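You operate a simulated robot arm through the tools that you are given. There is no shell and no other tool.

You run a simulated robot arm. Do the job below in one go: nothing can be reset, and whatever is moved stays where it is left.

JOB
Test the red lead and stand its plugs in the matching tray.
Fine: cable tester on, tall plug in A, short plug in B, press TEST once; GOOD tray if it reads GOOD, FAULT tray if OPEN. Set down upright: tall red plug, short red plug.

The check looks at the end state, three seconds after you hand in, the way a careful person would. Anything else that was tipped, shoved, dropped, spilled or broken makes it a failure.

ROBOT AND FRAMES
A 6-joint arm with a two-finger gripper, fixed in place. Base frame: the origin is on the floor under the middle of its stand, x ahead of it, y to its left, z up; the work surface is at about z = 800. Units: mm, rad, N and s.
It reaches about 1298 mm from its shoulder. Its first joint turns from -2.601 to 2.601 rad. Payload 1.57 kg.
The TCP is the grasp point between the finger pads, 21 mm short of the fingertips. In the tool frame z runs along the fingers and y along their closing line. The gripper opens to 70 mm; its body begins 50 mm behind the TCP.
Orientation is that of the tool frame in the base frame, as a unit quaternion [x, y, z, w]. With the fingers straight down and closing along the base's y, the tool's x points along the base's -x, its y along +y and its z along -z.

CONTROLS
- The arm moves only by the tool play_rows. Its argument "deltas" is a list of rows, each a list of 6 numbers: the shift along the base's x, y, z in units of 20 mm (1.0 is 20 mm), then the turn, a rotation vector about the base's x, y, z in units of 8 degrees (1.0 is 8 degrees). In form: [[tx, ty, tz, rx, ry, rz], ...]. A call has 1 to 20 rows; each row shifts and turns the commanded pose from where the row before left it. "grip" is the closure in counts, from 0 (fully open) to 255 (shut), set as the call begins (left out, the last holds). A call with a number of a shift or a turn outside -1 to 1 is refused whole. Each row takes 0.2 s and may step no farther than 50 mm and 0.15 rad from the row before; otherwise, or with a gripper value out of range, the whole call is refused. A pose out of reach is approached as far as the arm can. The call stops where the force on the tool passes 90 N (or 10 N more than at its start, if that is more) or the arm is blocked; 0.2 s more then pass. Each finger travels about 103.7 mm/s and halts on what it meets, pressing with about 25 N; the grip force reading is that of the motor and also rises with nothing between the fingers. The clock runs only during rows and for 0.2 s after the last one: add rows that do not move to give the fingers time. It gives the time, the measured TCP pose, the force on the tool (base axes), the opening and the grip force at its end, in the units of the frame above (readings bear some noise), with the torque about the TCP (base axes, N m) and any sound that the robot's microphone picked up, and new pictures: "views" is both (left out), scene, wrist or none.
- Cameras (640 x 400 px; columns grow to the right, rows downward): "scene" is fixed at [219.9, 500.1, 1556.9]; the picture's right is [0.91, 0.42, 0.00], its down [0.39, -0.84, -0.39] and it looks along [-0.16, 0.35, -0.92] (base axes); focal length 329 px, centre (320, 200). "wrist" rides on the gripper at [79, 4, -81] in the tool frame; the picture's right is [-0.05, 1.00, 0.00], its down [-0.67, -0.04, -0.75] and it looks along [-0.74, -0.04, 0.67] (tool axes); focal length 256 px, centre (320, 200). There is no depth. A picture from a camera that has moved, and an enlarged one, comes with that camera's place and axes in the base frame and with its lens.
- slide_trunk(by): slides the trunk up (or, below 0, down) by that many mm; the arm rides with it, the base frame stays. It gives what a move gives, with no picture.
- enlarge(camera, box): a new picture of the part [left, top, right, bottom] of that camera's present view, enlarged. No time passes.
- sign_off(): hands the job in; it is judged then, once.

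Nothing tells you positions but the pictures and the camera data. Unless the task says otherwise, let go and move clear before handing in.

The tools are called after ">>>" as name(argument=value, ...) on one line, values as JSON. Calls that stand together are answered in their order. play_rows: Moves the arm, as the interface text tells. Its arguments: {"type":"object","properties":{"deltas":{"type":"array","items":{"type":"array","items":{"type":"number"}}},"grip":{"type":"number"},"views":{"type":"string","enum":["both","scene","wrist","none"]}},"required":["deltas"]} The other tools are called the same way: slide_trunk (by) moves the trunk up or down; enlarge (camera, box) takes an enlarged picture of a part of a camera's view; sign_off () hands the job in.

At the start:

```text
time_s: 0.0
eef_pos: [-10.0, 695.6, 1120.6]
tool_rot: [0.0, 1.0, 0.001, 0.0]
force: [0.0, 0.3, -0.6]
ft_torque: [0.0, -0.03, 0.0]
finger_gap: 70.1
grasp_force: 0.0
trunk travel left (down, up): [-801.0, 169.0]
```

scene: 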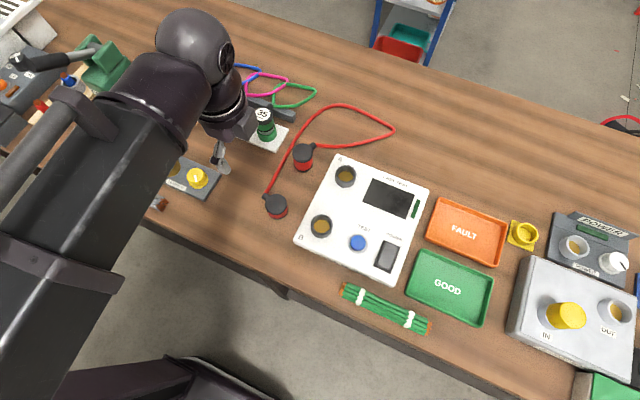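
wrist: 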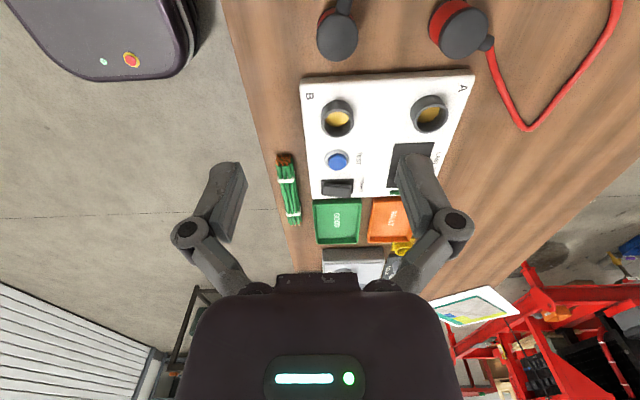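

I see the cable tester (white box with sockets A and B, blue TEST button, a dark power rocker), two red plugs joined by a red cable, and the GOOD (green) and FAULT (orange) trays. I'll look closer before moving.

>>> enlarge(camera="scene", box=[240, 90, 440, 290])

>>> enlarge(camera="wrist", box=[260, 0, 540, 260])

>>> enlarge(camera="scene", box=[380, 170, 640, 400])

>>> enlarge(camera="scene", box=[130, 60, 330, 240])

```text
2.00 times, centred on (340, 190) of scene
camera zoom: at [219.9, 500.1, 1556.9], right [0.91, 0.42, 0.0], down [0.39, -0.84, -0.39], along [-0.16, 0.35, -0.92], focal length 658 px, centre (280, 220)
```

zoom: 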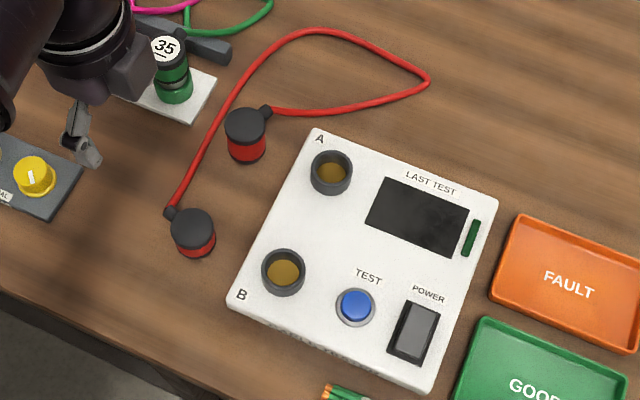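

```text
1.54 times, centred on (400, 130) of wrist
camera zoom: at [-89.2, 699.5, 1201.4], right [0.05, 1.0, 0.0], down [0.67, -0.04, 0.75], along [0.74, -0.04, -0.67], focal length 394 px, centre (197, 308)
```

zoom: 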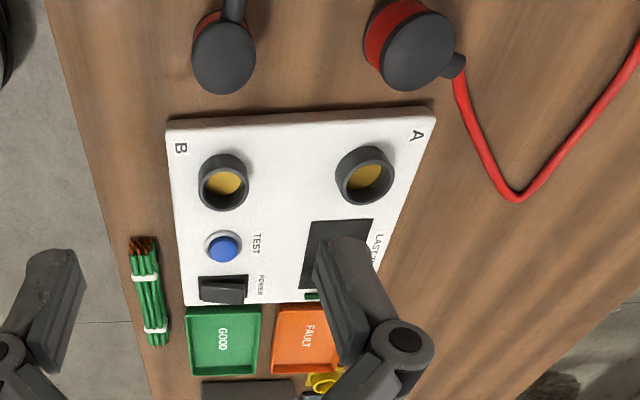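

```text
1.74 times, centred on (510, 285) of scene
camera zoom: at [219.9, 500.1, 1556.9], right [0.91, 0.42, 0.0], down [0.39, -0.84, -0.39], along [-0.16, 0.35, -0.92], focal length 572 px, centre (-10, 52)
```

zoom: 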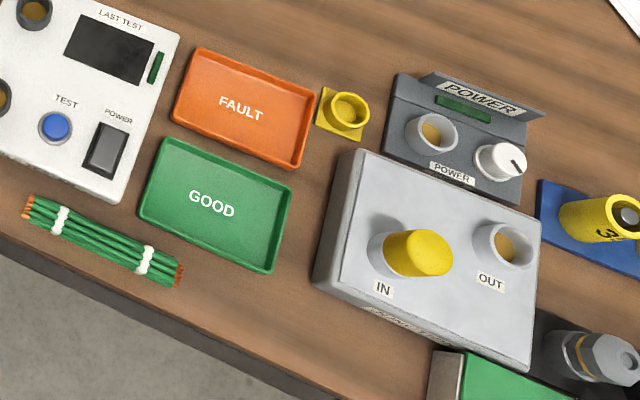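

```text
2.22 times, centred on (230, 150) of scene
camera zoom: at [219.9, 500.1, 1556.9], right [0.91, 0.42, 0.0], down [0.39, -0.84, -0.39], along [-0.16, 0.35, -0.92], focal length 731 px, centre (520, 311)
```

zoom: 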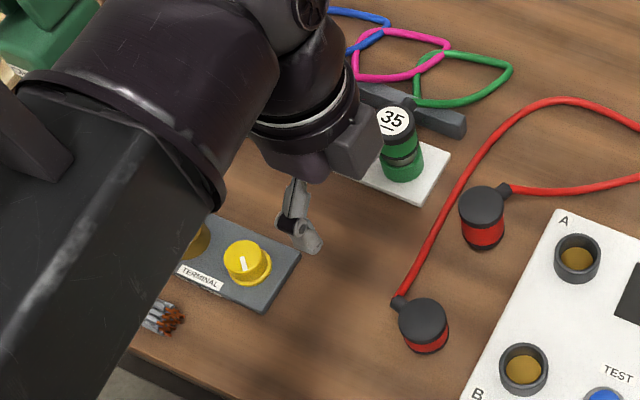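

The tall plug looks to be near (6, 862), with its top at about z 865. The short one is near (10, 717), and the tester's A socket is near (124, 850). I'll move back in x and lower to see the plugs more from the side.

>>> play_rows(deltas=[[-0.8, 0.6, -0.8, 0, 0, 0], [-0.8, 0.6, -0.8, 0, 0, 0], [-0.8, 0.6, -0.8, 0, 0, 0], [-0.8, 0.6, -0.8, 0, 0, 0], [-0.8, 0.6, -0.8, 0, 0, 0], [-0.8, 0.6, -0.8, 0, 0, 0], [-0.8, 0.6, -0.8, 0, 0, 0], [-0.8, 0.6, -0.6, 0, 0, 0], [0, 0, 0, 0, 0, 0]], grip=0)

```text
time_s: 2.0
eef_pos: [-137.7, 790.3, 1120.5]
tool_rot: [0.0, 1.0, 0.002, 0.0]
force: [-0.1, -0.4, 1.0]
ft_torque: [-0.01, 0.03, -0.02]
finger_gap: 70.1
grasp_force: 0.0
out of reach, approached as far as the arm can: row 1, 2, 3, 4, 5, 6, 7, 8
trunk travel left (down, up): [-801.0, 169.0]
camera wrist: at [-217.1, 795.3, 1201.5], right [0.05, 1.0, 0.0], down [0.67, -0.04, 0.75], along [0.74, -0.04, -0.67], focal length 256 px, centre (320, 200)
```

scene: 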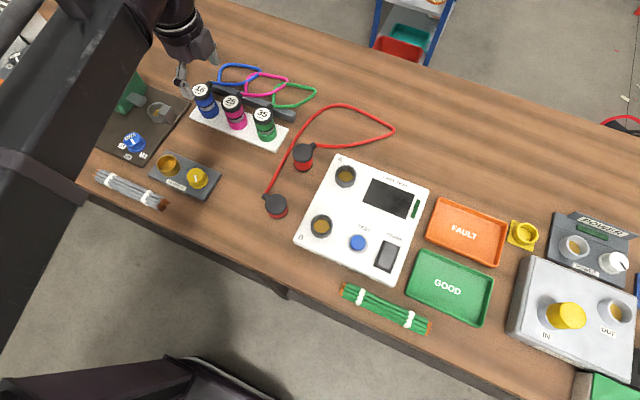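
wrist: 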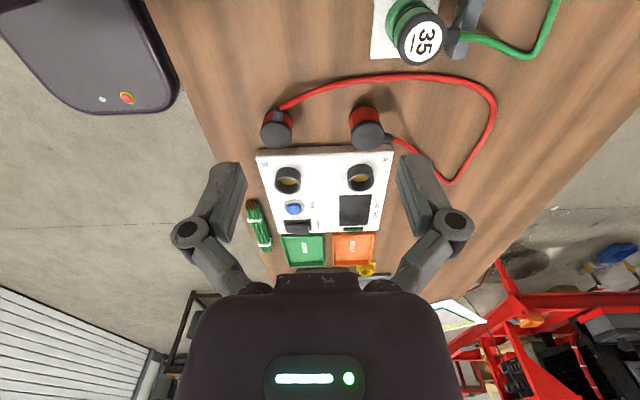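

The arm can't go lower with the trunk this high, so I'll slide the trunk down a bit and see how the pose responds.

>>> slide_trunk(by=-100)

```text
time_s: 3.3
eef_pos: [-137.0, 790.6, 1019.7]
tool_rot: [0.0, 1.0, 0.0, -0.001]
force: [-0.1, -0.4, 0.1]
ft_torque: [-0.03, 0.03, -0.04]
finger_gap: 69.8
grasp_force: 0.1
trunk travel left (down, up): [-701.0, 269.0]
```

The TCP came down with the trunk. I'll play a still row to check the commanded pose and get a picture.

>>> play_rows(deltas=[[0, 0, 0, 0, 0, 0]])

```text
time_s: 3.7
eef_pos: [-137.5, 790.5, 1019.6]
tool_rot: [0.001, 1.0, 0.001, 0.0]
force: [-0.6, 0.9, 0.5]
ft_torque: [-0.02, 0.02, -0.03]
finger_gap: 70.0
grasp_force: 0.1
trunk travel left (down, up): [-701.0, 269.0]
camera wrist: at [-217.0, 795.4, 1101.4], right [0.05, 1.0, 0.0], down [0.67, -0.04, 0.75], along [0.74, -0.04, -0.67], focal length 256 px, centre (320, 200)
```

scene: 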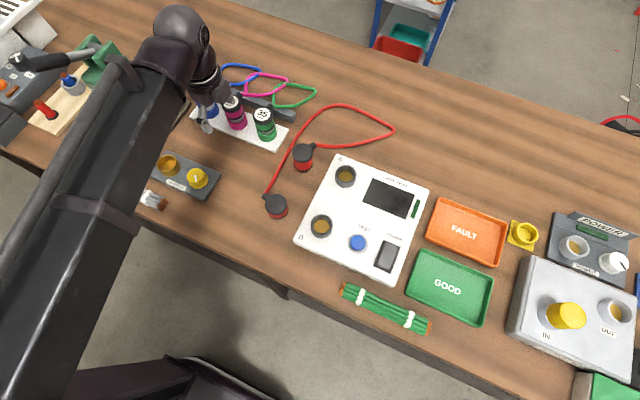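
wrist: 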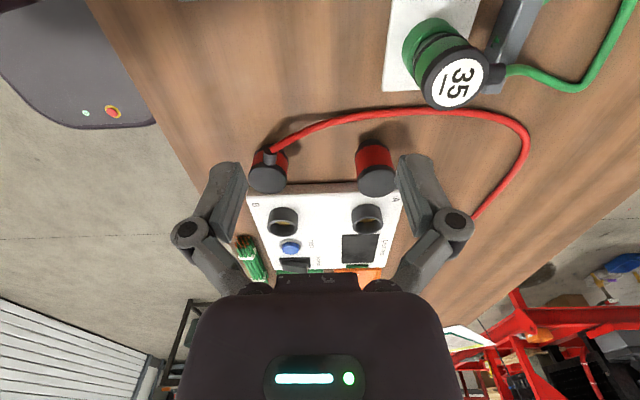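

>>> enlarge(camera="wrist", box=[220, 110, 440, 270])

>>> enlarge(camera="scene", box=[255, 135, 355, 225])

>>> enlarge(camera="scene", box=[340, 170, 440, 290])

```text
2.50 times, centred on (330, 190) of wrist
camera zoom: at [-217.0, 795.4, 1101.4], right [0.05, 1.0, 0.0], down [0.67, -0.04, 0.75], along [0.74, -0.04, -0.67], focal length 640 px, centre (295, 225)
```

zoom: 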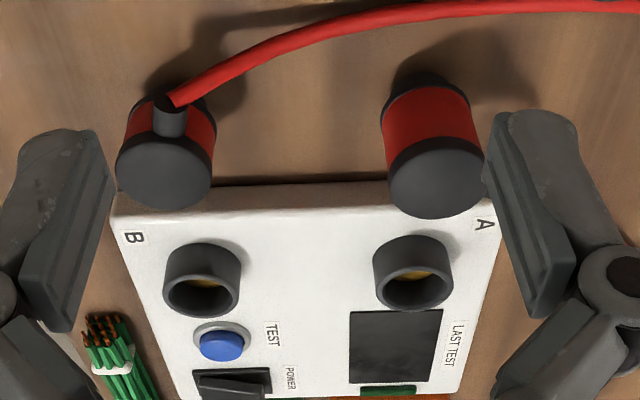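

```text
4.44 times, centred on (305, 180) of scene
camera zoom: at [219.9, 500.1, 1556.9], right [0.91, 0.42, 0.0], down [0.39, -0.84, -0.39], along [-0.16, 0.35, -0.92], focal length 1462 px, centre (387, 289)
```

zoom: 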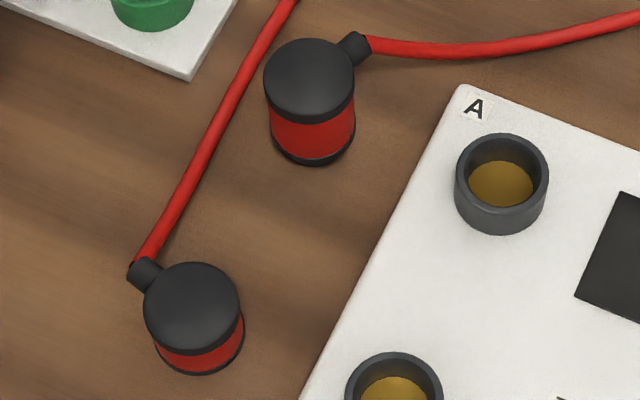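

```text
3.33 times, centred on (390, 230) of scene
camera zoom: at [219.9, 500.1, 1556.9], right [0.91, 0.42, 0.0], down [0.39, -0.84, -0.39], along [-0.16, 0.35, -0.92], focal length 1097 px, centre (87, 100)
```

zoom: 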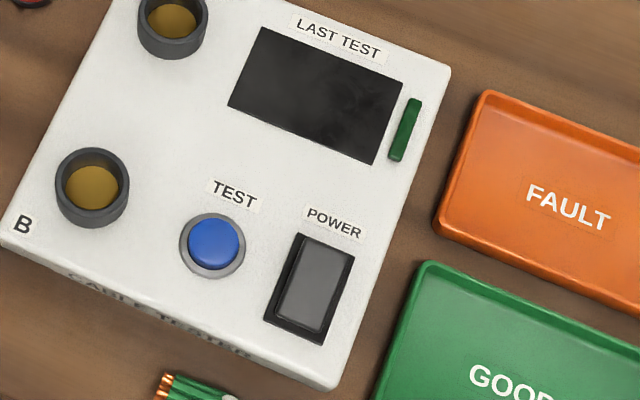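

>>> enlarge(camera="wrist", box=[340, 125, 410, 195])

>>> enlarge(camera="wrist", box=[240, 130, 310, 200])

>>> enlarge(camera="scene", box=[285, 135, 325, 175])

>>> enlarge(camera="scene", box=[255, 185, 295, 225])

```text
5.71 times, centred on (375, 160) of wrist
camera zoom: at [-217.0, 795.4, 1101.4], right [0.05, 1.0, 0.0], down [0.67, -0.04, 0.75], along [0.74, -0.04, -0.67], focal length 1463 px, centre (6, 429)
```

zoom: 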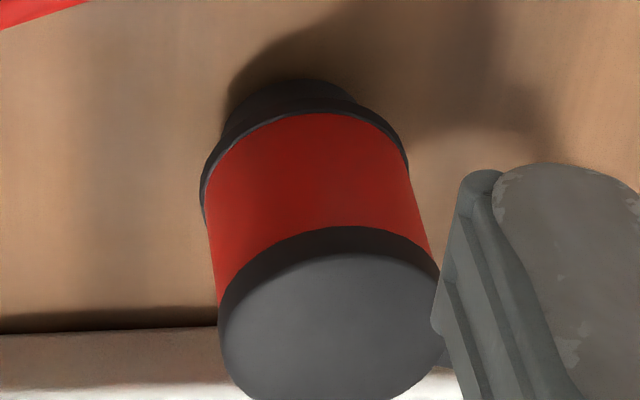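

```text
5.71 times, centred on (275, 165) of wrist
camera zoom: at [-217.0, 795.4, 1101.4], right [0.05, 1.0, 0.0], down [0.67, -0.04, 0.75], along [0.74, -0.04, -0.67], focal length 1463 px, centre (577, 400)
```

zoom: 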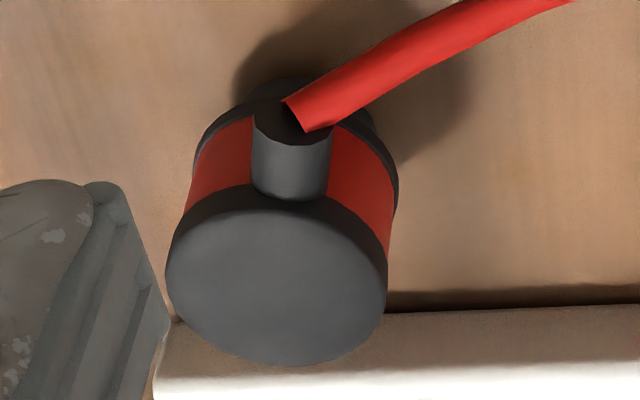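

```text
10.00 times, centred on (305, 155) of scene
camera zoom: at [219.9, 500.1, 1556.9], right [0.91, 0.42, 0.0], down [0.39, -0.84, -0.39], along [-0.16, 0.35, -0.92], focal length 3290 px, centre (470, 650)
```

zoom: 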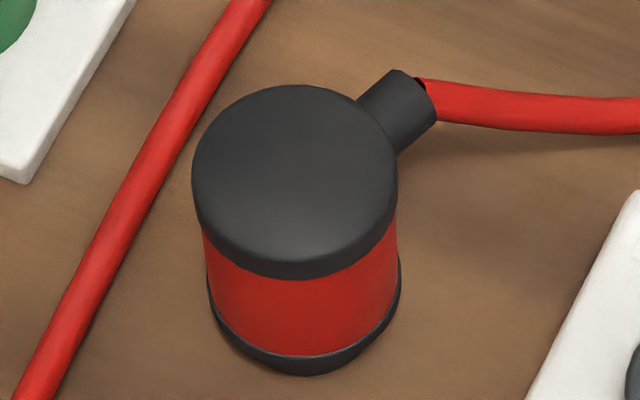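

```text
10.00 times, centred on (275, 205) of scene
camera zoom: at [219.9, 500.1, 1556.9], right [0.91, 0.42, 0.0], down [0.39, -0.84, -0.39], along [-0.16, 0.35, -0.92], focal length 3290 px, centre (770, 150)
```

zoom: 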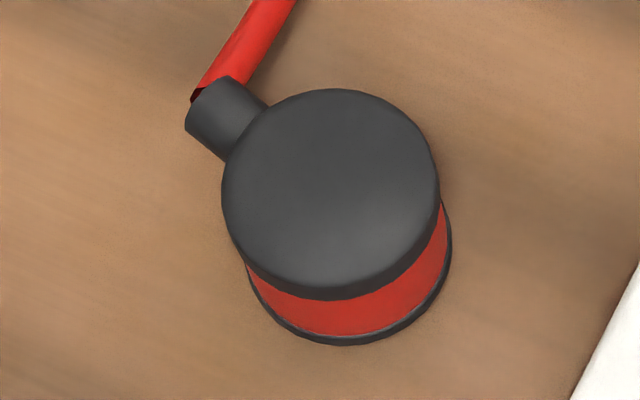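

The tall plug is nearest A, with its top around (9, 856, 874). The short one is around (9, 717, 858). Each stands on a narrow nose below a flange. I'll test whether the arm can go lower from here and start turning the tool so the fingers clear the tall plug's cable stub.

>>> play_rows(deltas=[[0.5, 0, -0.5, 0, 0, 0], [0.5, 0, -0.5, 0, 0, 0]], views="none")

```text
time_s: 4.3
eef_pos: [-117.1, 790.3, 1020.7]
tool_rot: [0.0, 1.0, 0.001, 0.0]
force: [-0.4, -0.7, -0.1]
ft_torque: [0.01, 0.03, -0.02]
finger_gap: 69.9
grasp_force: 0.1
out of reach, approached as far as the arm can: row 1, 2
trunk travel left (down, up): [-701.0, 269.0]
```

The lower limit moves with the trunk. I'll raise the arm, turn the tool +60° about z and go above the tall plug, then lower the trunk.

>>> play_rows(deltas=[[0, 0, 1, 0, 0, 0], [0, 0, 1, 0, 0, 0], [0.5, 0.3, 1, 0, 0, 0.75], [0.7, 0.4, 1, 0, 0, 0.75], [0.7, 0.4, 1, 0, 0, 0.75], [0.7, 0.4, 1, 0, 0, 0.75], [0.7, 0.4, 1, 0, 0, 0.75], [0.7, 0.4, 1, 0, 0, 0.75], [0.7, 0.4, 1, 0, 0, 0.75], [0.7, 0.4, 1, 0, 0, 0.75], [0.5, 0.3, 1, 0, 0, 0.75], [0, 0, 0, 0, 0, 0.75], [0, 0, 0, 0, 0, 0]])

```text
time_s: 7.1
eef_pos: [0.3, 858.6, 1020.0]
tool_rot: [-0.5, 0.866, 0.001, 0.0]
force: [0.2, 0.5, 0.7]
ft_torque: [0.01, 0.02, -0.01]
finger_gap: 69.8
grasp_force: 0.0
out of reach, approached as far as the arm can: row 1, 2, 3, 4, 5, 6, 7, 8, 9, 10, 11
trunk travel left (down, up): [-701.0, 269.0]
camera wrist: at [-43.0, 792.3, 1101.4], right [-0.84, 0.54, 0.0], down [0.36, 0.56, 0.75], along [0.4, 0.63, -0.67], focal length 256 px, centre (320, 200)
```

scene: 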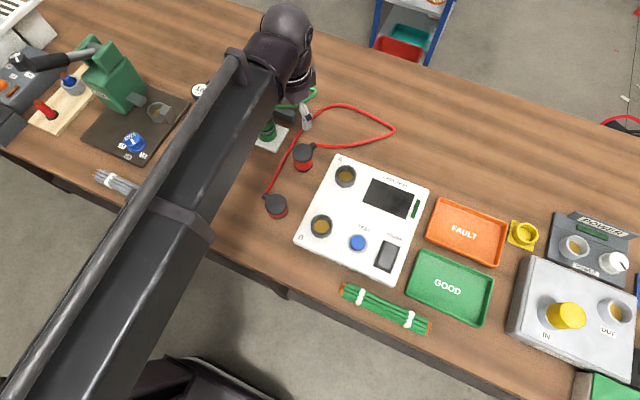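
wrist: 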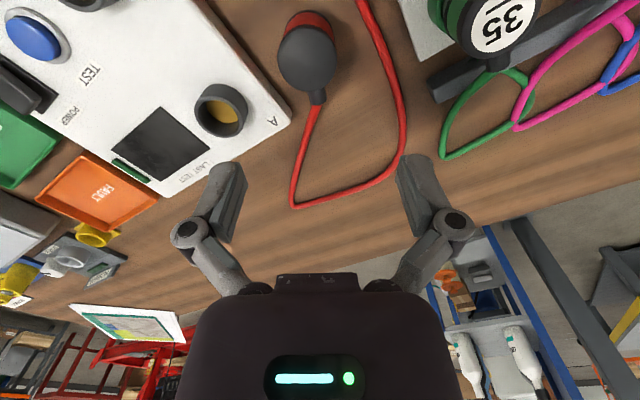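

The arm moves only in the plane and the trunk sets the height. I'm nearly above the tall plug, so I'll zoom in to refine the plug and socket positions.

>>> enlarge(camera="wrist", box=[250, 0, 370, 120])

>>> enlarge(camera="wrist", box=[170, 60, 290, 180])

>>> enlarge(camera="scene", box=[320, 150, 370, 200])

>>> enlarge(camera="scene", box=[295, 200, 345, 250])

```text
3.33 times, centred on (310, 60) of wrist
camera zoom: at [-43.0, 792.3, 1101.4], right [-0.84, 0.54, 0.0], down [0.36, 0.56, 0.75], along [0.4, 0.63, -0.67], focal length 853 px, centre (353, 667)
```

zoom: 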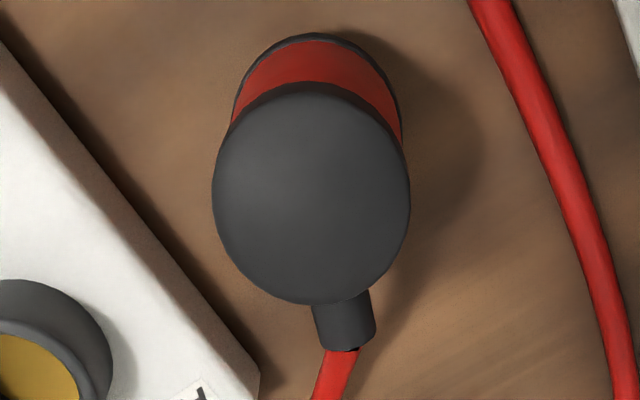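

```text
3.33 times, centred on (230, 120) of wrist
camera zoom: at [-43.0, 792.3, 1101.4], right [-0.84, 0.54, 0.0], down [0.36, 0.56, 0.75], along [0.4, 0.63, -0.67], focal length 853 px, centre (620, 467)
```

zoom: 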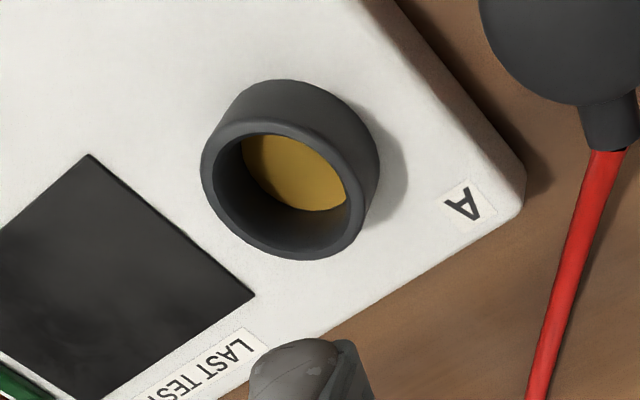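

```text
8.00 times, centred on (345, 175) of scene
camera zoom: at [219.9, 500.1, 1556.9], right [0.91, 0.42, 0.0], down [0.39, -0.84, -0.39], along [-0.16, 0.35, -0.92], focal length 2632 px, centre (120, 400)
```

zoom: 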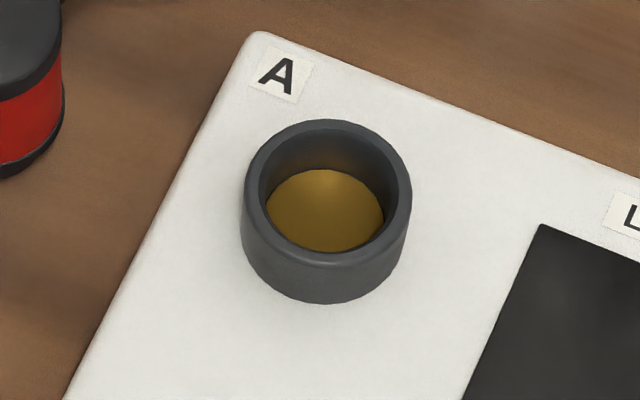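

```text
8.00 times, centred on (320, 225) of scene
camera zoom: at [219.9, 500.1, 1556.9], right [0.91, 0.42, 0.0], down [0.39, -0.84, -0.39], along [-0.16, 0.35, -0.92], focal length 2632 px, centre (320, 0)
```

zoom: 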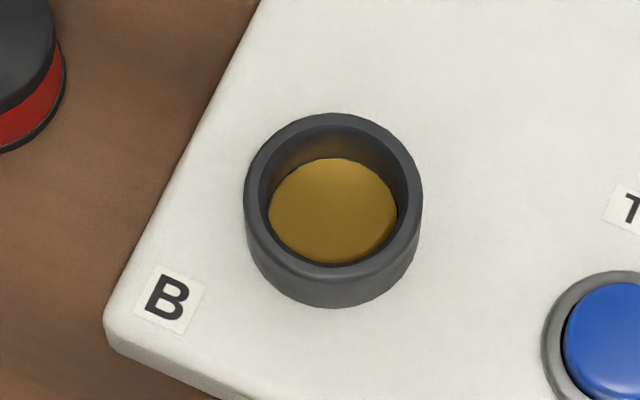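

Socket A's rim is near (124, 854, 854) and the tall plug is near (8, 853.5). I'll centre over the plug and lower partway, keeping the tips above its cap.

>>> play_rows(deltas=[[0.4, -0.25, 0, 0, 0, 0], [0, 0, 0, 0, 0, 0]], views="none")

>>> slide_trunk(by=-90)

>>> play_rows(deltas=[[0, 0, 0, 0, 0, 0]])

```text
time_s: 7.7
eef_pos: [7.7, 853.4, 1020.0]
tool_rot: [-0.5, 0.866, 0.001, -0.001]
force: [1.1, -1.0, -0.3]
ft_torque: [-0.01, 0.04, -0.01]
finger_gap: 70.1
grasp_force: 0.0
trunk travel left (down, up): [-701.0, 269.0]
```

```text
time_s: 9.0
eef_pos: [7.5, 853.6, 930.8]
tool_rot: [-0.5, 0.866, 0.001, 0.0]
force: [-0.1, -0.6, -0.1]
ft_torque: [0.0, 0.03, -0.03]
finger_gap: 70.0
grasp_force: 0.1
trunk travel left (down, up): [-611.0, 359.0]
```

```text
time_s: 9.4
eef_pos: [7.6, 854.5, 929.6]
tool_rot: [-0.5, 0.866, 0.001, 0.0]
force: [0.0, 0.3, 0.0]
ft_torque: [-0.01, -0.03, 0.0]
finger_gap: 70.2
grasp_force: 0.0
trunk travel left (down, up): [-611.0, 359.0]
camera wrist: at [-35.3, 787.3, 1011.5], right [-0.84, 0.55, 0.0], down [0.37, 0.56, 0.75], along [0.41, 0.63, -0.67], focal length 256 px, centre (320, 200)
```

scene: 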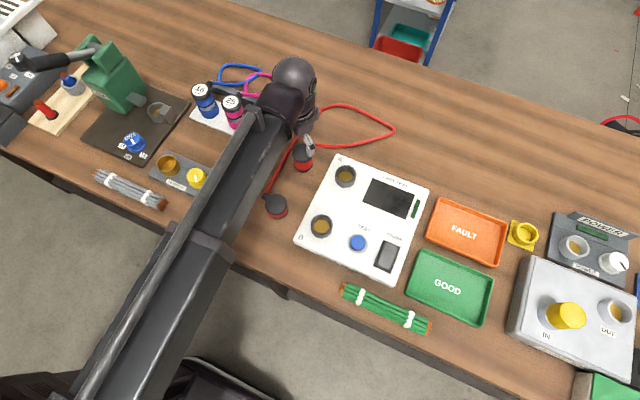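
wrist: 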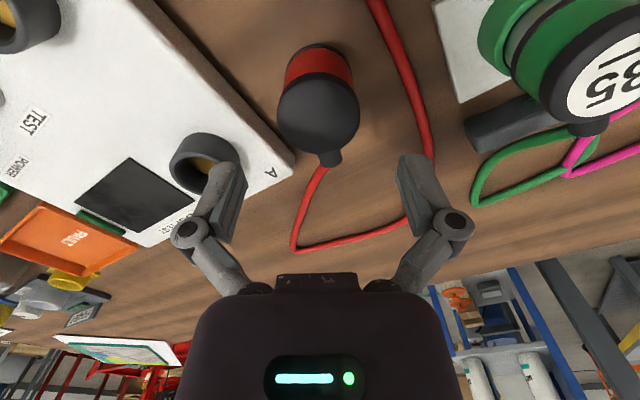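

>>> enlarge(camera="wrist", box=[260, 30, 380, 180])

>>> enlarge(camera="wrist", box=[160, 110, 480, 310])

```text
2.67 times, centred on (320, 105) of wrist
camera zoom: at [-35.3, 787.3, 1011.5], right [-0.84, 0.55, 0.0], down [0.37, 0.56, 0.75], along [0.41, 0.63, -0.67], focal length 683 px, centre (320, 453)
```

zoom: 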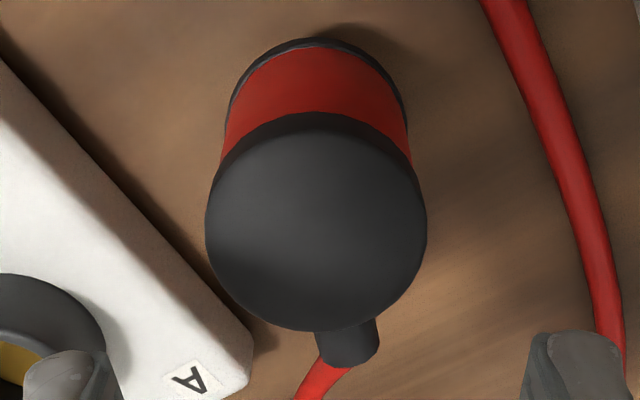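

```text
2.00 times, centred on (320, 210) of wrist
camera zoom: at [-35.3, 787.3, 1011.5], right [-0.84, 0.55, 0.0], down [0.37, 0.56, 0.75], along [0.41, 0.63, -0.67], focal length 512 px, centre (320, 180)
```

zoom: 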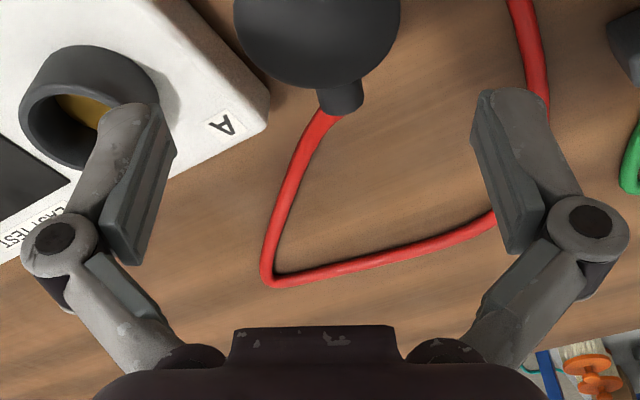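

The TCP is within about 1 mm of the plug's axis. I'll lower it so the pads straddle the red body with the tips above the flange.

>>> slide_trunk(by=-50)

>>> play_rows(deltas=[[0, -0.05, 0, 0, 0, 0]], views="wrist")

```text
time_s: 10.3
eef_pos: [8.1, 853.5, 880.6]
tool_rot: [-0.5, 0.866, 0.001, 0.0]
force: [0.8, 0.0, 0.3]
ft_torque: [0.0, -0.02, -0.02]
finger_gap: 70.3
grasp_force: 0.1
trunk travel left (down, up): [-561.0, 409.0]
```

```text
time_s: 10.7
eef_pos: [8.1, 851.5, 880.4]
tool_rot: [-0.5, 0.866, 0.001, -0.001]
force: [-0.1, 0.7, -0.3]
ft_torque: [0.01, 0.02, 0.01]
finger_gap: 70.0
grasp_force: 0.2
trunk travel left (down, up): [-561.0, 409.0]
camera wrist: at [-35.3, 786.2, 961.5], right [-0.84, 0.55, 0.0], down [0.37, 0.56, 0.75], along [0.41, 0.63, -0.67], focal length 256 px, centre (320, 200)
```

wrist: 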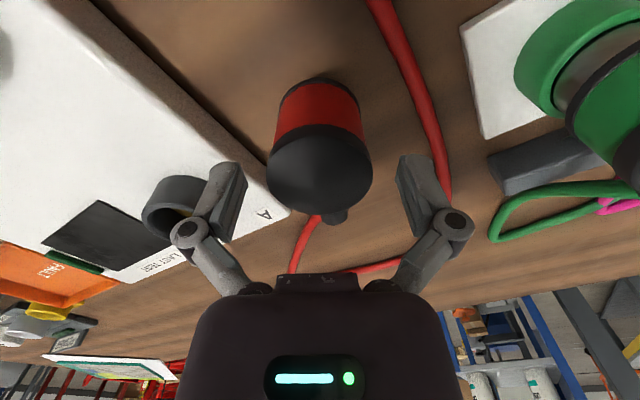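

>>> slide_trunk(by=-34)

>>> play_rows(deltas=[[0, 0, 0, 0, 0, 0]], views="both")

```text
time_s: 11.5
eef_pos: [7.8, 851.7, 846.3]
tool_rot: [-0.5, 0.866, 0.001, -0.001]
force: [-0.1, -0.5, 0.8]
ft_torque: [-0.03, 0.01, 0.03]
finger_gap: 70.2
grasp_force: 0.1
trunk travel left (down, up): [-527.0, 443.0]
```

```text
time_s: 11.9
eef_pos: [7.5, 852.0, 846.9]
tool_rot: [-0.501, 0.866, 0.001, 0.0]
force: [0.1, 0.0, 1.2]
ft_torque: [-0.01, 0.03, 0.03]
finger_gap: 70.0
grasp_force: 0.0
trunk travel left (down, up): [-527.0, 443.0]
camera wrist: at [-35.3, 786.2, 927.4], right [-0.84, 0.55, 0.0], down [0.37, 0.56, 0.75], along [0.41, 0.63, -0.67], focal length 256 px, centre (320, 200)
```

scene: 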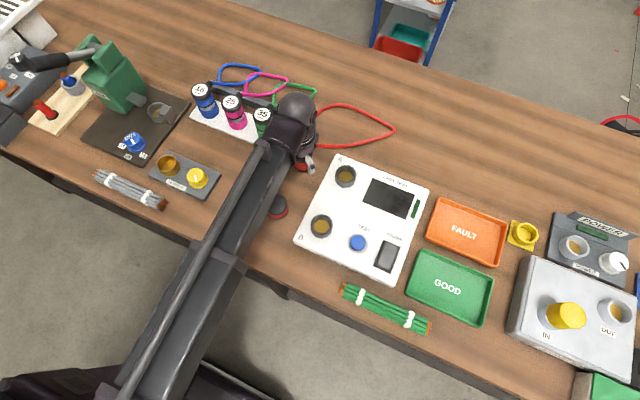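
wrist: 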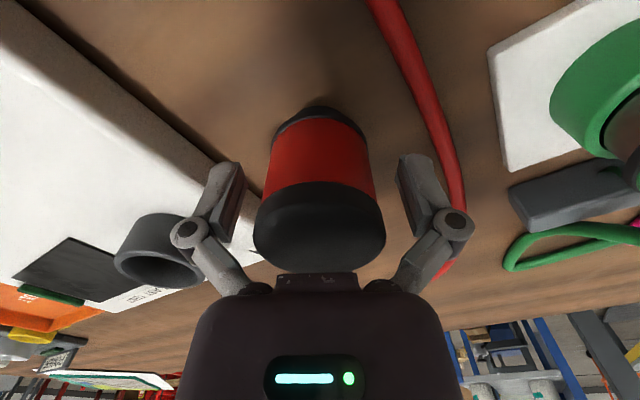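

>>> play_rows(deltas=[[0, 0, 0, 0, 0, 0], [0, 0, 0, 0, 0, 0], [0, 0, 0, 0, 0, 0]], grip=255, views="wrist")

```text
time_s: 12.7
eef_pos: [8.2, 853.2, 846.9]
tool_rot: [-0.5, 0.866, 0.001, 0.0]
force: [0.6, 0.2, 6.1]
ft_torque: [-0.04, -0.05, 0.01]
finger_gap: 46.7
grasp_force: 25.1
trunk travel left (down, up): [-527.0, 443.0]
camera wrist: at [-35.3, 785.8, 927.9], right [-0.84, 0.55, 0.0], down [0.37, 0.56, 0.75], along [0.41, 0.63, -0.67], focal length 256 px, centre (320, 200)
```

wrist: 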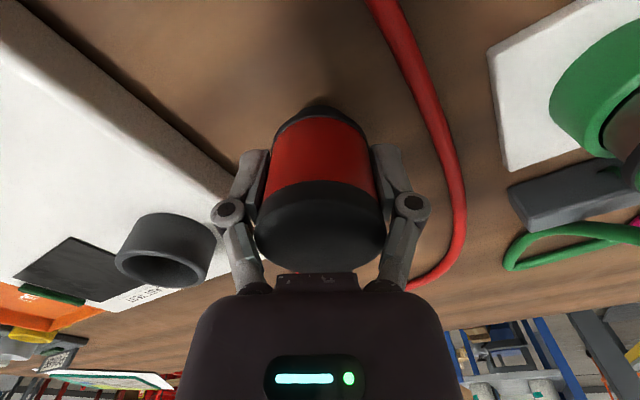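

Gripped, with a gap of 46.7. I'll lift the plug so its nose clears the socket rim.

>>> slide_trunk(by=75)

>>> play_rows(deltas=[[0, 0, 0, 0, 0, 0]], views="both")

```text
time_s: 13.8
eef_pos: [7.1, 853.3, 920.4]
tool_rot: [-0.499, 0.866, 0.001, 0.0]
force: [-0.3, 1.0, 0.2]
ft_torque: [0.0, 0.01, 0.05]
finger_gap: 0.0
grasp_force: 25.2
trunk travel left (down, up): [-602.0, 368.0]
```

```text
time_s: 14.2
eef_pos: [9.0, 852.3, 920.6]
tool_rot: [-0.5, 0.866, 0.0, -0.001]
force: [-0.3, -0.8, 0.2]
ft_torque: [0.02, 0.0, 0.0]
finger_gap: 0.0
grasp_force: 25.3
trunk travel left (down, up): [-602.0, 368.0]
camera wrist: at [-35.4, 786.3, 1002.4], right [-0.84, 0.55, 0.0], down [0.37, 0.56, 0.75], along [0.41, 0.63, -0.67], focal length 256 px, centre (320, 200)
```

scene: 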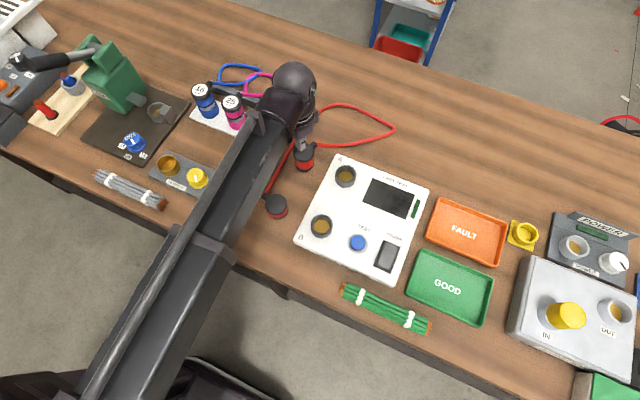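
wrist: 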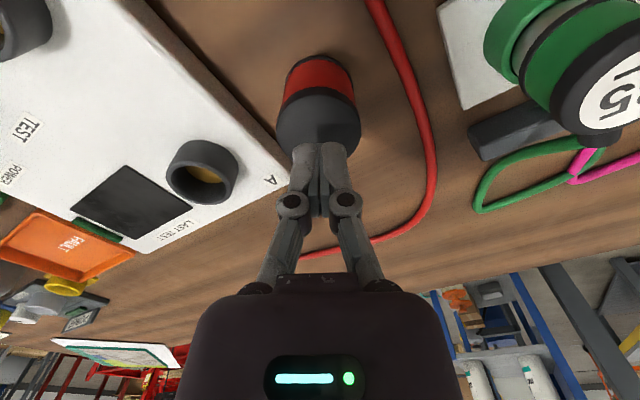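

The plug slipped out on the lift but still looks upright. I'll inspect it closely before trying again.

>>> enlarge(camera="wrist", box=[240, 30, 400, 200])

>>> enlarge(camera="scene", box=[280, 100, 340, 180])

```text
2.35 times, centred on (320, 115) of wrist
camera zoom: at [-35.4, 786.3, 1002.4], right [-0.84, 0.55, 0.0], down [0.37, 0.56, 0.75], along [0.41, 0.63, -0.67], focal length 602 px, centre (320, 400)
```

zoom: 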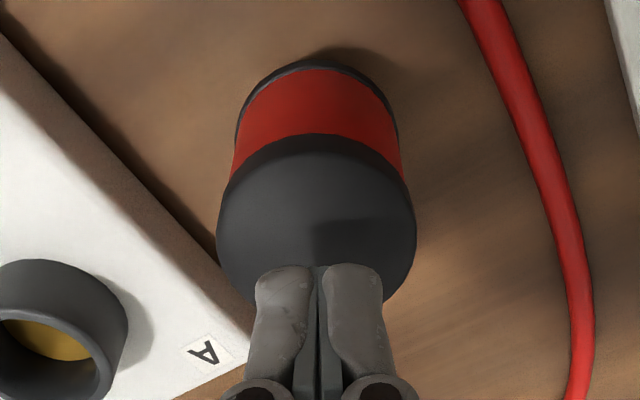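

```text
5.00 times, centred on (310, 140) of scene
camera zoom: at [219.9, 500.1, 1556.9], right [0.91, 0.42, 0.0], down [0.39, -0.84, -0.39], along [-0.16, 0.35, -0.92], focal length 1645 px, centre (370, 500)
```

zoom: 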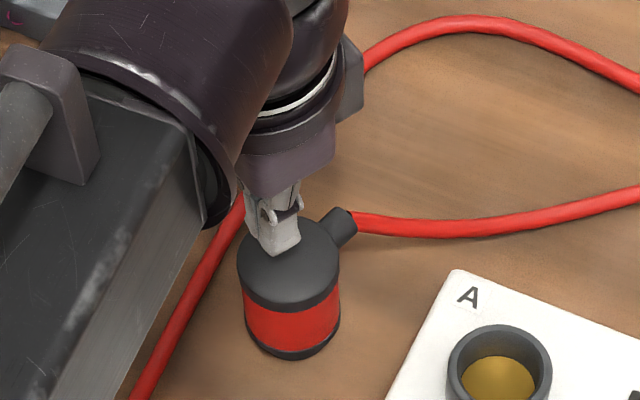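

The plug is upright and hasn't moved. I'll reopen, regrip higher with the pads centred near the cap, and lift in small steps while checking load and gap.

>>> play_rows(deltas=[[0, 0, 0, 0, 0, 0], [0, 0, 0, 0, 0, 0], [0, 0, 0, 0, 0, 0], [0, 0, 0, 0, 0, 0]], grip=0, views="wrist")

>>> slide_trunk(by=-62)

>>> play_rows(deltas=[[0, 0, 0, 0, 0, 0], [0, 0, 0, 0, 0, 0], [0, 0, 0, 0, 0, 0]], grip=255, views="wrist")

```text
time_s: 15.2
eef_pos: [8.8, 852.6, 919.3]
tool_rot: [-0.5, 0.866, 0.001, 0.0]
force: [-0.3, -0.7, 0.2]
ft_torque: [0.03, 0.03, -0.02]
finger_gap: 69.9
grasp_force: 0.1
trunk travel left (down, up): [-602.0, 368.0]
camera wrist: at [-35.4, 786.3, 1002.4], right [-0.84, 0.55, 0.0], down [0.37, 0.56, 0.75], along [0.41, 0.63, -0.67], focal length 256 px, centre (320, 200)
```

wrist: 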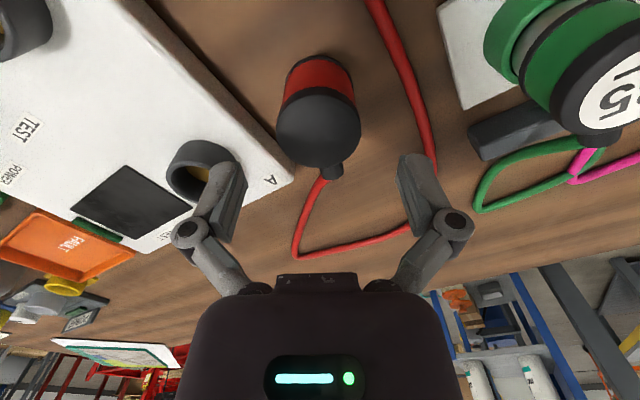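

```text
time_s: 16.2
eef_pos: [7.7, 852.1, 859.6]
tool_rot: [-0.5, 0.866, 0.001, -0.001]
force: [-0.3, 0.2, -0.4]
ft_torque: [0.01, -0.01, 0.03]
finger_gap: 70.1
grasp_force: 0.0
trunk travel left (down, up): [-540.0, 430.0]
```

```text
time_s: 17.0
eef_pos: [6.2, 852.5, 858.3]
tool_rot: [-0.5, 0.866, 0.001, -0.001]
force: [-0.3, -0.8, 4.8]
ft_torque: [0.01, -0.05, -0.02]
finger_gap: 46.6
grasp_force: 25.0
trunk travel left (down, up): [-540.0, 430.0]
camera wrist: at [-35.4, 785.9, 940.8], right [-0.84, 0.55, 0.0], down [0.37, 0.56, 0.75], along [0.41, 0.63, -0.67], focal length 256 px, centre (320, 200)
```

wrist: 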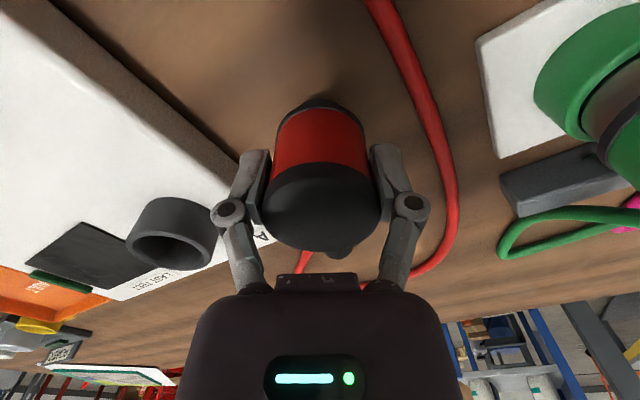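

>>> slide_trunk(by=4)

>>> play_rows(deltas=[[0, 0, 0, 0, 0, 0]], views="wrist")

```text
time_s: 17.6
eef_pos: [6.8, 851.7, 863.1]
tool_rot: [-0.5, 0.866, 0.001, -0.001]
force: [-0.2, 0.8, -2.1]
ft_torque: [-0.03, 0.02, 0.01]
finger_gap: 46.3
grasp_force: 25.2
trunk travel left (down, up): [-544.0, 426.0]
```

```text
time_s: 17.9
eef_pos: [8.3, 853.2, 862.8]
tool_rot: [-0.5, 0.866, 0.001, 0.0]
force: [-0.4, -0.4, -1.2]
ft_torque: [-0.04, 0.02, -0.01]
finger_gap: 46.2
grasp_force: 24.5
trunk travel left (down, up): [-544.0, 426.0]
camera wrist: at [-35.3, 786.3, 944.4], right [-0.84, 0.55, 0.0], down [0.37, 0.56, 0.75], along [0.41, 0.63, -0.67], focal length 256 px, centre (320, 200)
```

wrist: 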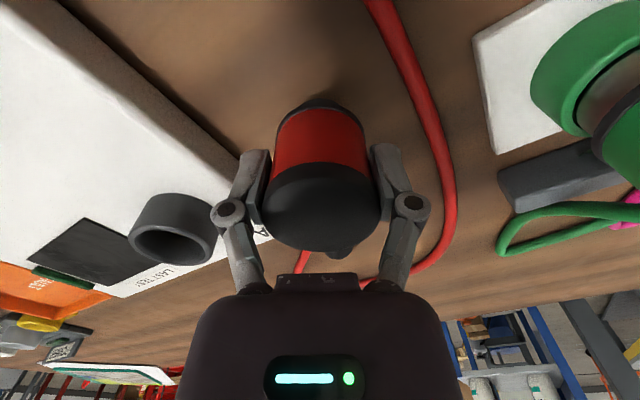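

The plug seems to be rising with the fingers, carrying about 1.5 N. I'll keep lifting gently.

>>> slide_trunk(by=6)

>>> play_rows(deltas=[[0, 0, 0, 0, 0, 0]], views="wrist")

```text
time_s: 18.5
eef_pos: [8.1, 853.2, 870.1]
tool_rot: [-0.5, 0.866, 0.0, -0.001]
force: [-0.2, 0.2, -1.4]
ft_torque: [-0.02, 0.01, 0.01]
finger_gap: 46.7
grasp_force: 25.7
trunk travel left (down, up): [-550.0, 420.0]
```

```text
time_s: 18.9
eef_pos: [8.1, 851.8, 869.3]
tool_rot: [-0.5, 0.866, 0.001, 0.0]
force: [0.4, -0.1, -1.6]
ft_torque: [0.01, 0.01, 0.01]
finger_gap: 46.7
grasp_force: 25.5
trunk travel left (down, up): [-550.0, 420.0]
camera wrist: at [-35.3, 786.3, 950.4], right [-0.84, 0.55, 0.0], down [0.37, 0.56, 0.75], along [0.41, 0.63, -0.67], focal length 256 px, centre (320, 200)
```

wrist: 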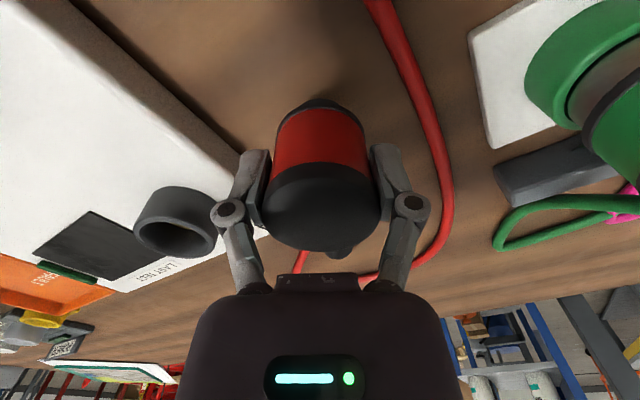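

>>> slide_trunk(by=14)

>>> slide_trunk(by=14)

>>> play_rows(deltas=[[0, 0, 0, 0, 0, 0]], views="wrist")

```text
time_s: 19.5
eef_pos: [8.4, 852.6, 882.6]
tool_rot: [-0.5, 0.866, 0.001, 0.0]
force: [0.2, -0.8, -1.2]
ft_torque: [-0.03, -0.02, -0.02]
finger_gap: 46.3
grasp_force: 24.6
trunk travel left (down, up): [-564.0, 406.0]
```

```text
time_s: 20.1
eef_pos: [7.9, 853.4, 897.7]
tool_rot: [-0.5, 0.866, 0.001, -0.001]
force: [-0.3, -0.4, -1.5]
ft_torque: [-0.02, 0.01, 0.03]
finger_gap: 46.7
grasp_force: 25.8
trunk travel left (down, up): [-578.0, 392.0]
```

```text
time_s: 20.5
eef_pos: [8.7, 853.1, 896.3]
tool_rot: [-0.501, 0.866, 0.0, 0.0]
force: [0.3, 0.3, -1.9]
ft_torque: [-0.04, -0.03, -0.02]
finger_gap: 46.4
grasp_force: 24.9
trunk travel left (down, up): [-578.0, 392.0]
camera wrist: at [-35.4, 786.3, 978.3], right [-0.84, 0.55, 0.0], down [0.37, 0.56, 0.75], along [0.41, 0.63, -0.67], focal length 256 px, centre (320, 200)
```

wrist: 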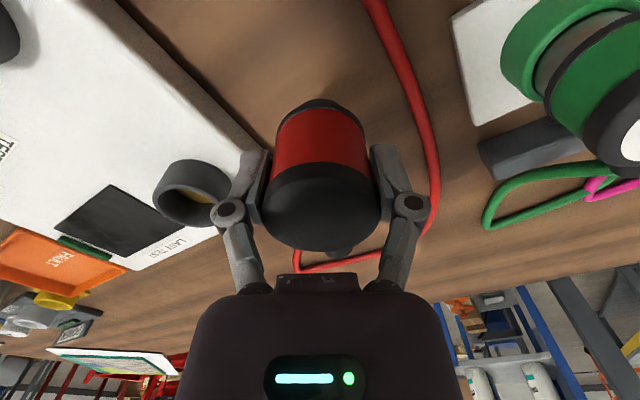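

The hold is steady, so I'll keep raising.

>>> slide_trunk(by=15)

>>> slide_trunk(by=15)

>>> slide_trunk(by=10)

>>> play_rows(deltas=[[0, 0, 0, 0, 0, 0]], views="both")

```text
time_s: 21.2
eef_pos: [6.9, 852.5, 912.4]
tool_rot: [-0.5, 0.866, 0.001, -0.001]
force: [0.7, -0.4, -0.5]
ft_torque: [-0.03, 0.0, 0.0]
finger_gap: 46.7
grasp_force: 24.9
trunk travel left (down, up): [-593.0, 377.0]
```

```text
time_s: 21.8
eef_pos: [6.9, 852.5, 925.5]
tool_rot: [-0.5, 0.866, 0.0, 0.0]
force: [0.4, -0.4, -2.5]
ft_torque: [0.0, -0.03, 0.0]
finger_gap: 46.3
grasp_force: 25.5
trunk travel left (down, up): [-608.0, 362.0]
```

```text
time_s: 22.4
eef_pos: [8.7, 851.6, 937.0]
tool_rot: [-0.5, 0.866, 0.0, 0.0]
force: [-0.4, 0.3, -1.6]
ft_torque: [-0.01, -0.01, -0.03]
finger_gap: 46.7
grasp_force: 25.0
trunk travel left (down, up): [-618.0, 352.0]
```

```text
time_s: 22.8
eef_pos: [8.8, 853.1, 936.7]
tool_rot: [-0.5, 0.866, 0.001, -0.001]
force: [-0.6, 0.9, 0.0]
ft_torque: [-0.02, 0.01, -0.02]
finger_gap: 46.7
grasp_force: 24.9
trunk travel left (down, up): [-618.0, 352.0]
camera wrist: at [-35.4, 786.4, 1018.3], right [-0.84, 0.55, 0.0], down [0.37, 0.56, 0.75], along [0.41, 0.63, -0.67], focal length 256 px, centre (320, 200)
```

scene: 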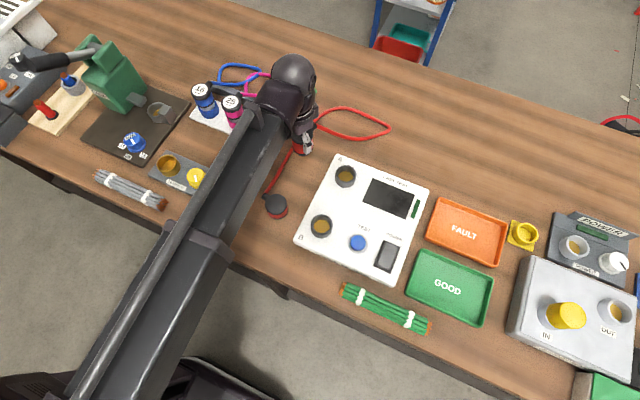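
wrist: 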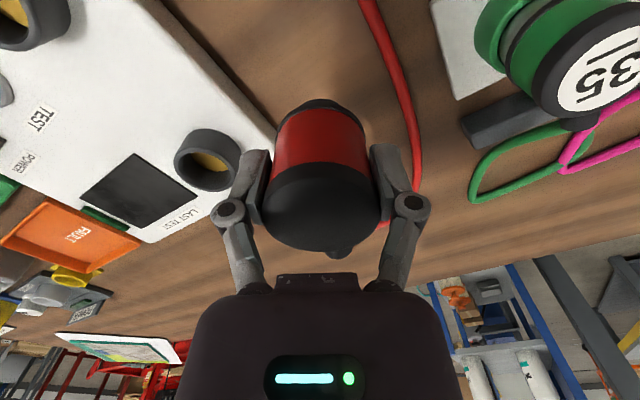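

The plug is clear of the table, with its nose at about z 877. I'll measure socket A from here.

>>> enlarge(camera="wrist", box=[150, 100, 280, 220])

>>> enlarge(camera="wrist", box=[240, 80, 400, 270])

```text
3.33 times, centred on (215, 160) of wrist
camera zoom: at [-35.4, 786.4, 1018.3], right [-0.84, 0.55, 0.0], down [0.37, 0.56, 0.75], along [0.41, 0.63, -0.67], focal length 853 px, centre (670, 333)
```

zoom: 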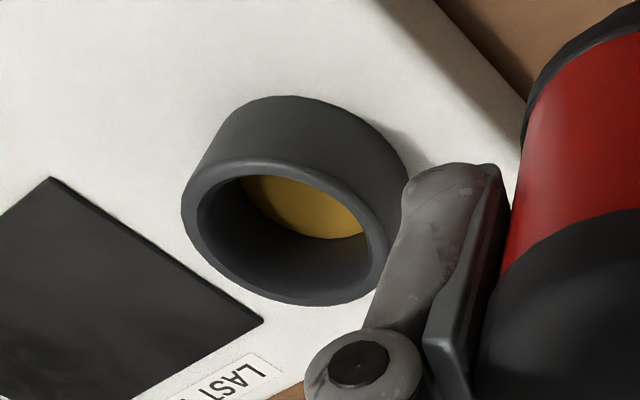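

```text
2.11 times, centred on (320, 175) of wrist
camera zoom: at [-35.4, 786.4, 1018.3], right [-0.84, 0.55, 0.0], down [0.37, 0.56, 0.75], along [0.41, 0.63, -0.67], focal length 539 px, centre (320, 253)
```

zoom: 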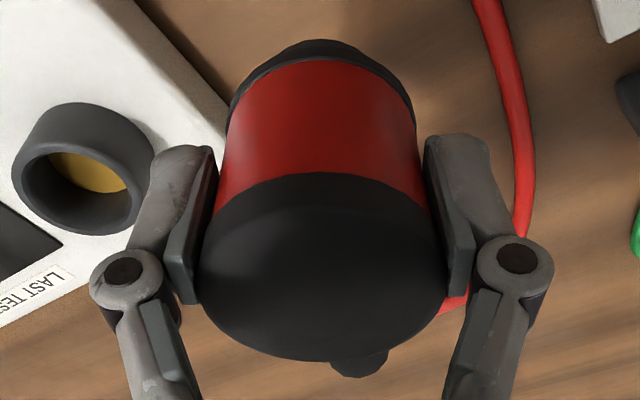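

Socket A works out to about (123.8, 853.7), with its rim near z 856. I'll carry the plug over it.

>>> play_rows(deltas=[[0.4, 0, 0, 0, 0, 0], [0.6, 0, 0, 0, 0, 0], [0.7, 0, 0, 0, 0, 0], [0.7, 0, 0, 0, 0, 0], [0.7, 0, 0, 0, 0, 0], [0.7, 0.01, 0, 0, 0, 0], [0.7, 0.01, 0, 0, 0, 0], [0.6, 0.01, 0, 0, 0, 0], [0.45, 0.01, 0, 0, 0, 0], [0.26, 0, 0, 0, 0, 0], [0, 0, 0, 0, 0, 0]], views="both")

```text
time_s: 25.2
eef_pos: [124.4, 854.1, 934.9]
tool_rot: [-0.5, 0.866, 0.0, -0.001]
force: [0.3, 0.2, -1.6]
ft_torque: [-0.03, -0.01, -0.03]
finger_gap: 46.7
grasp_force: 25.3
trunk travel left (down, up): [-618.0, 352.0]
camera wrist: at [81.1, 787.5, 1018.4], right [-0.84, 0.55, 0.0], down [0.37, 0.56, 0.75], along [0.41, 0.63, -0.67], focal length 256 px, centre (320, 200)
```

scene: 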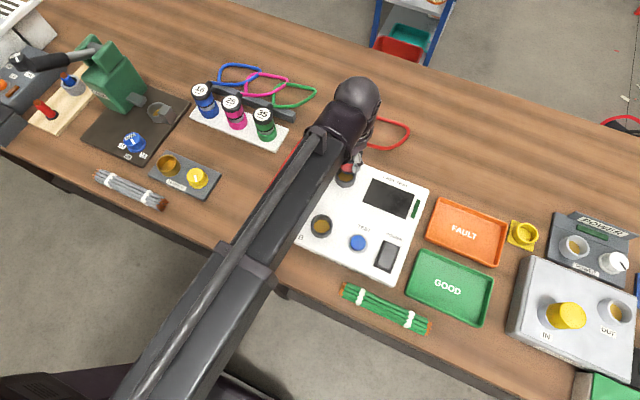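
wrist: 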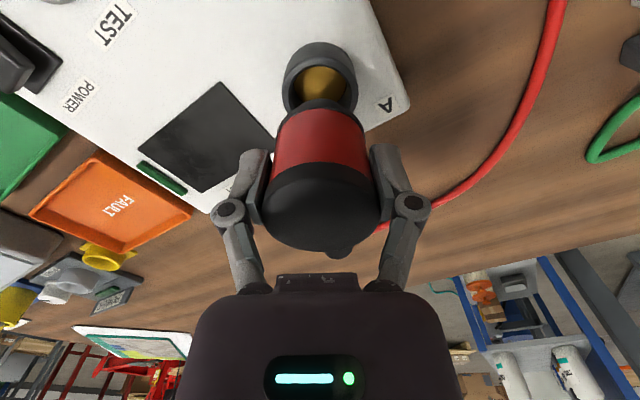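

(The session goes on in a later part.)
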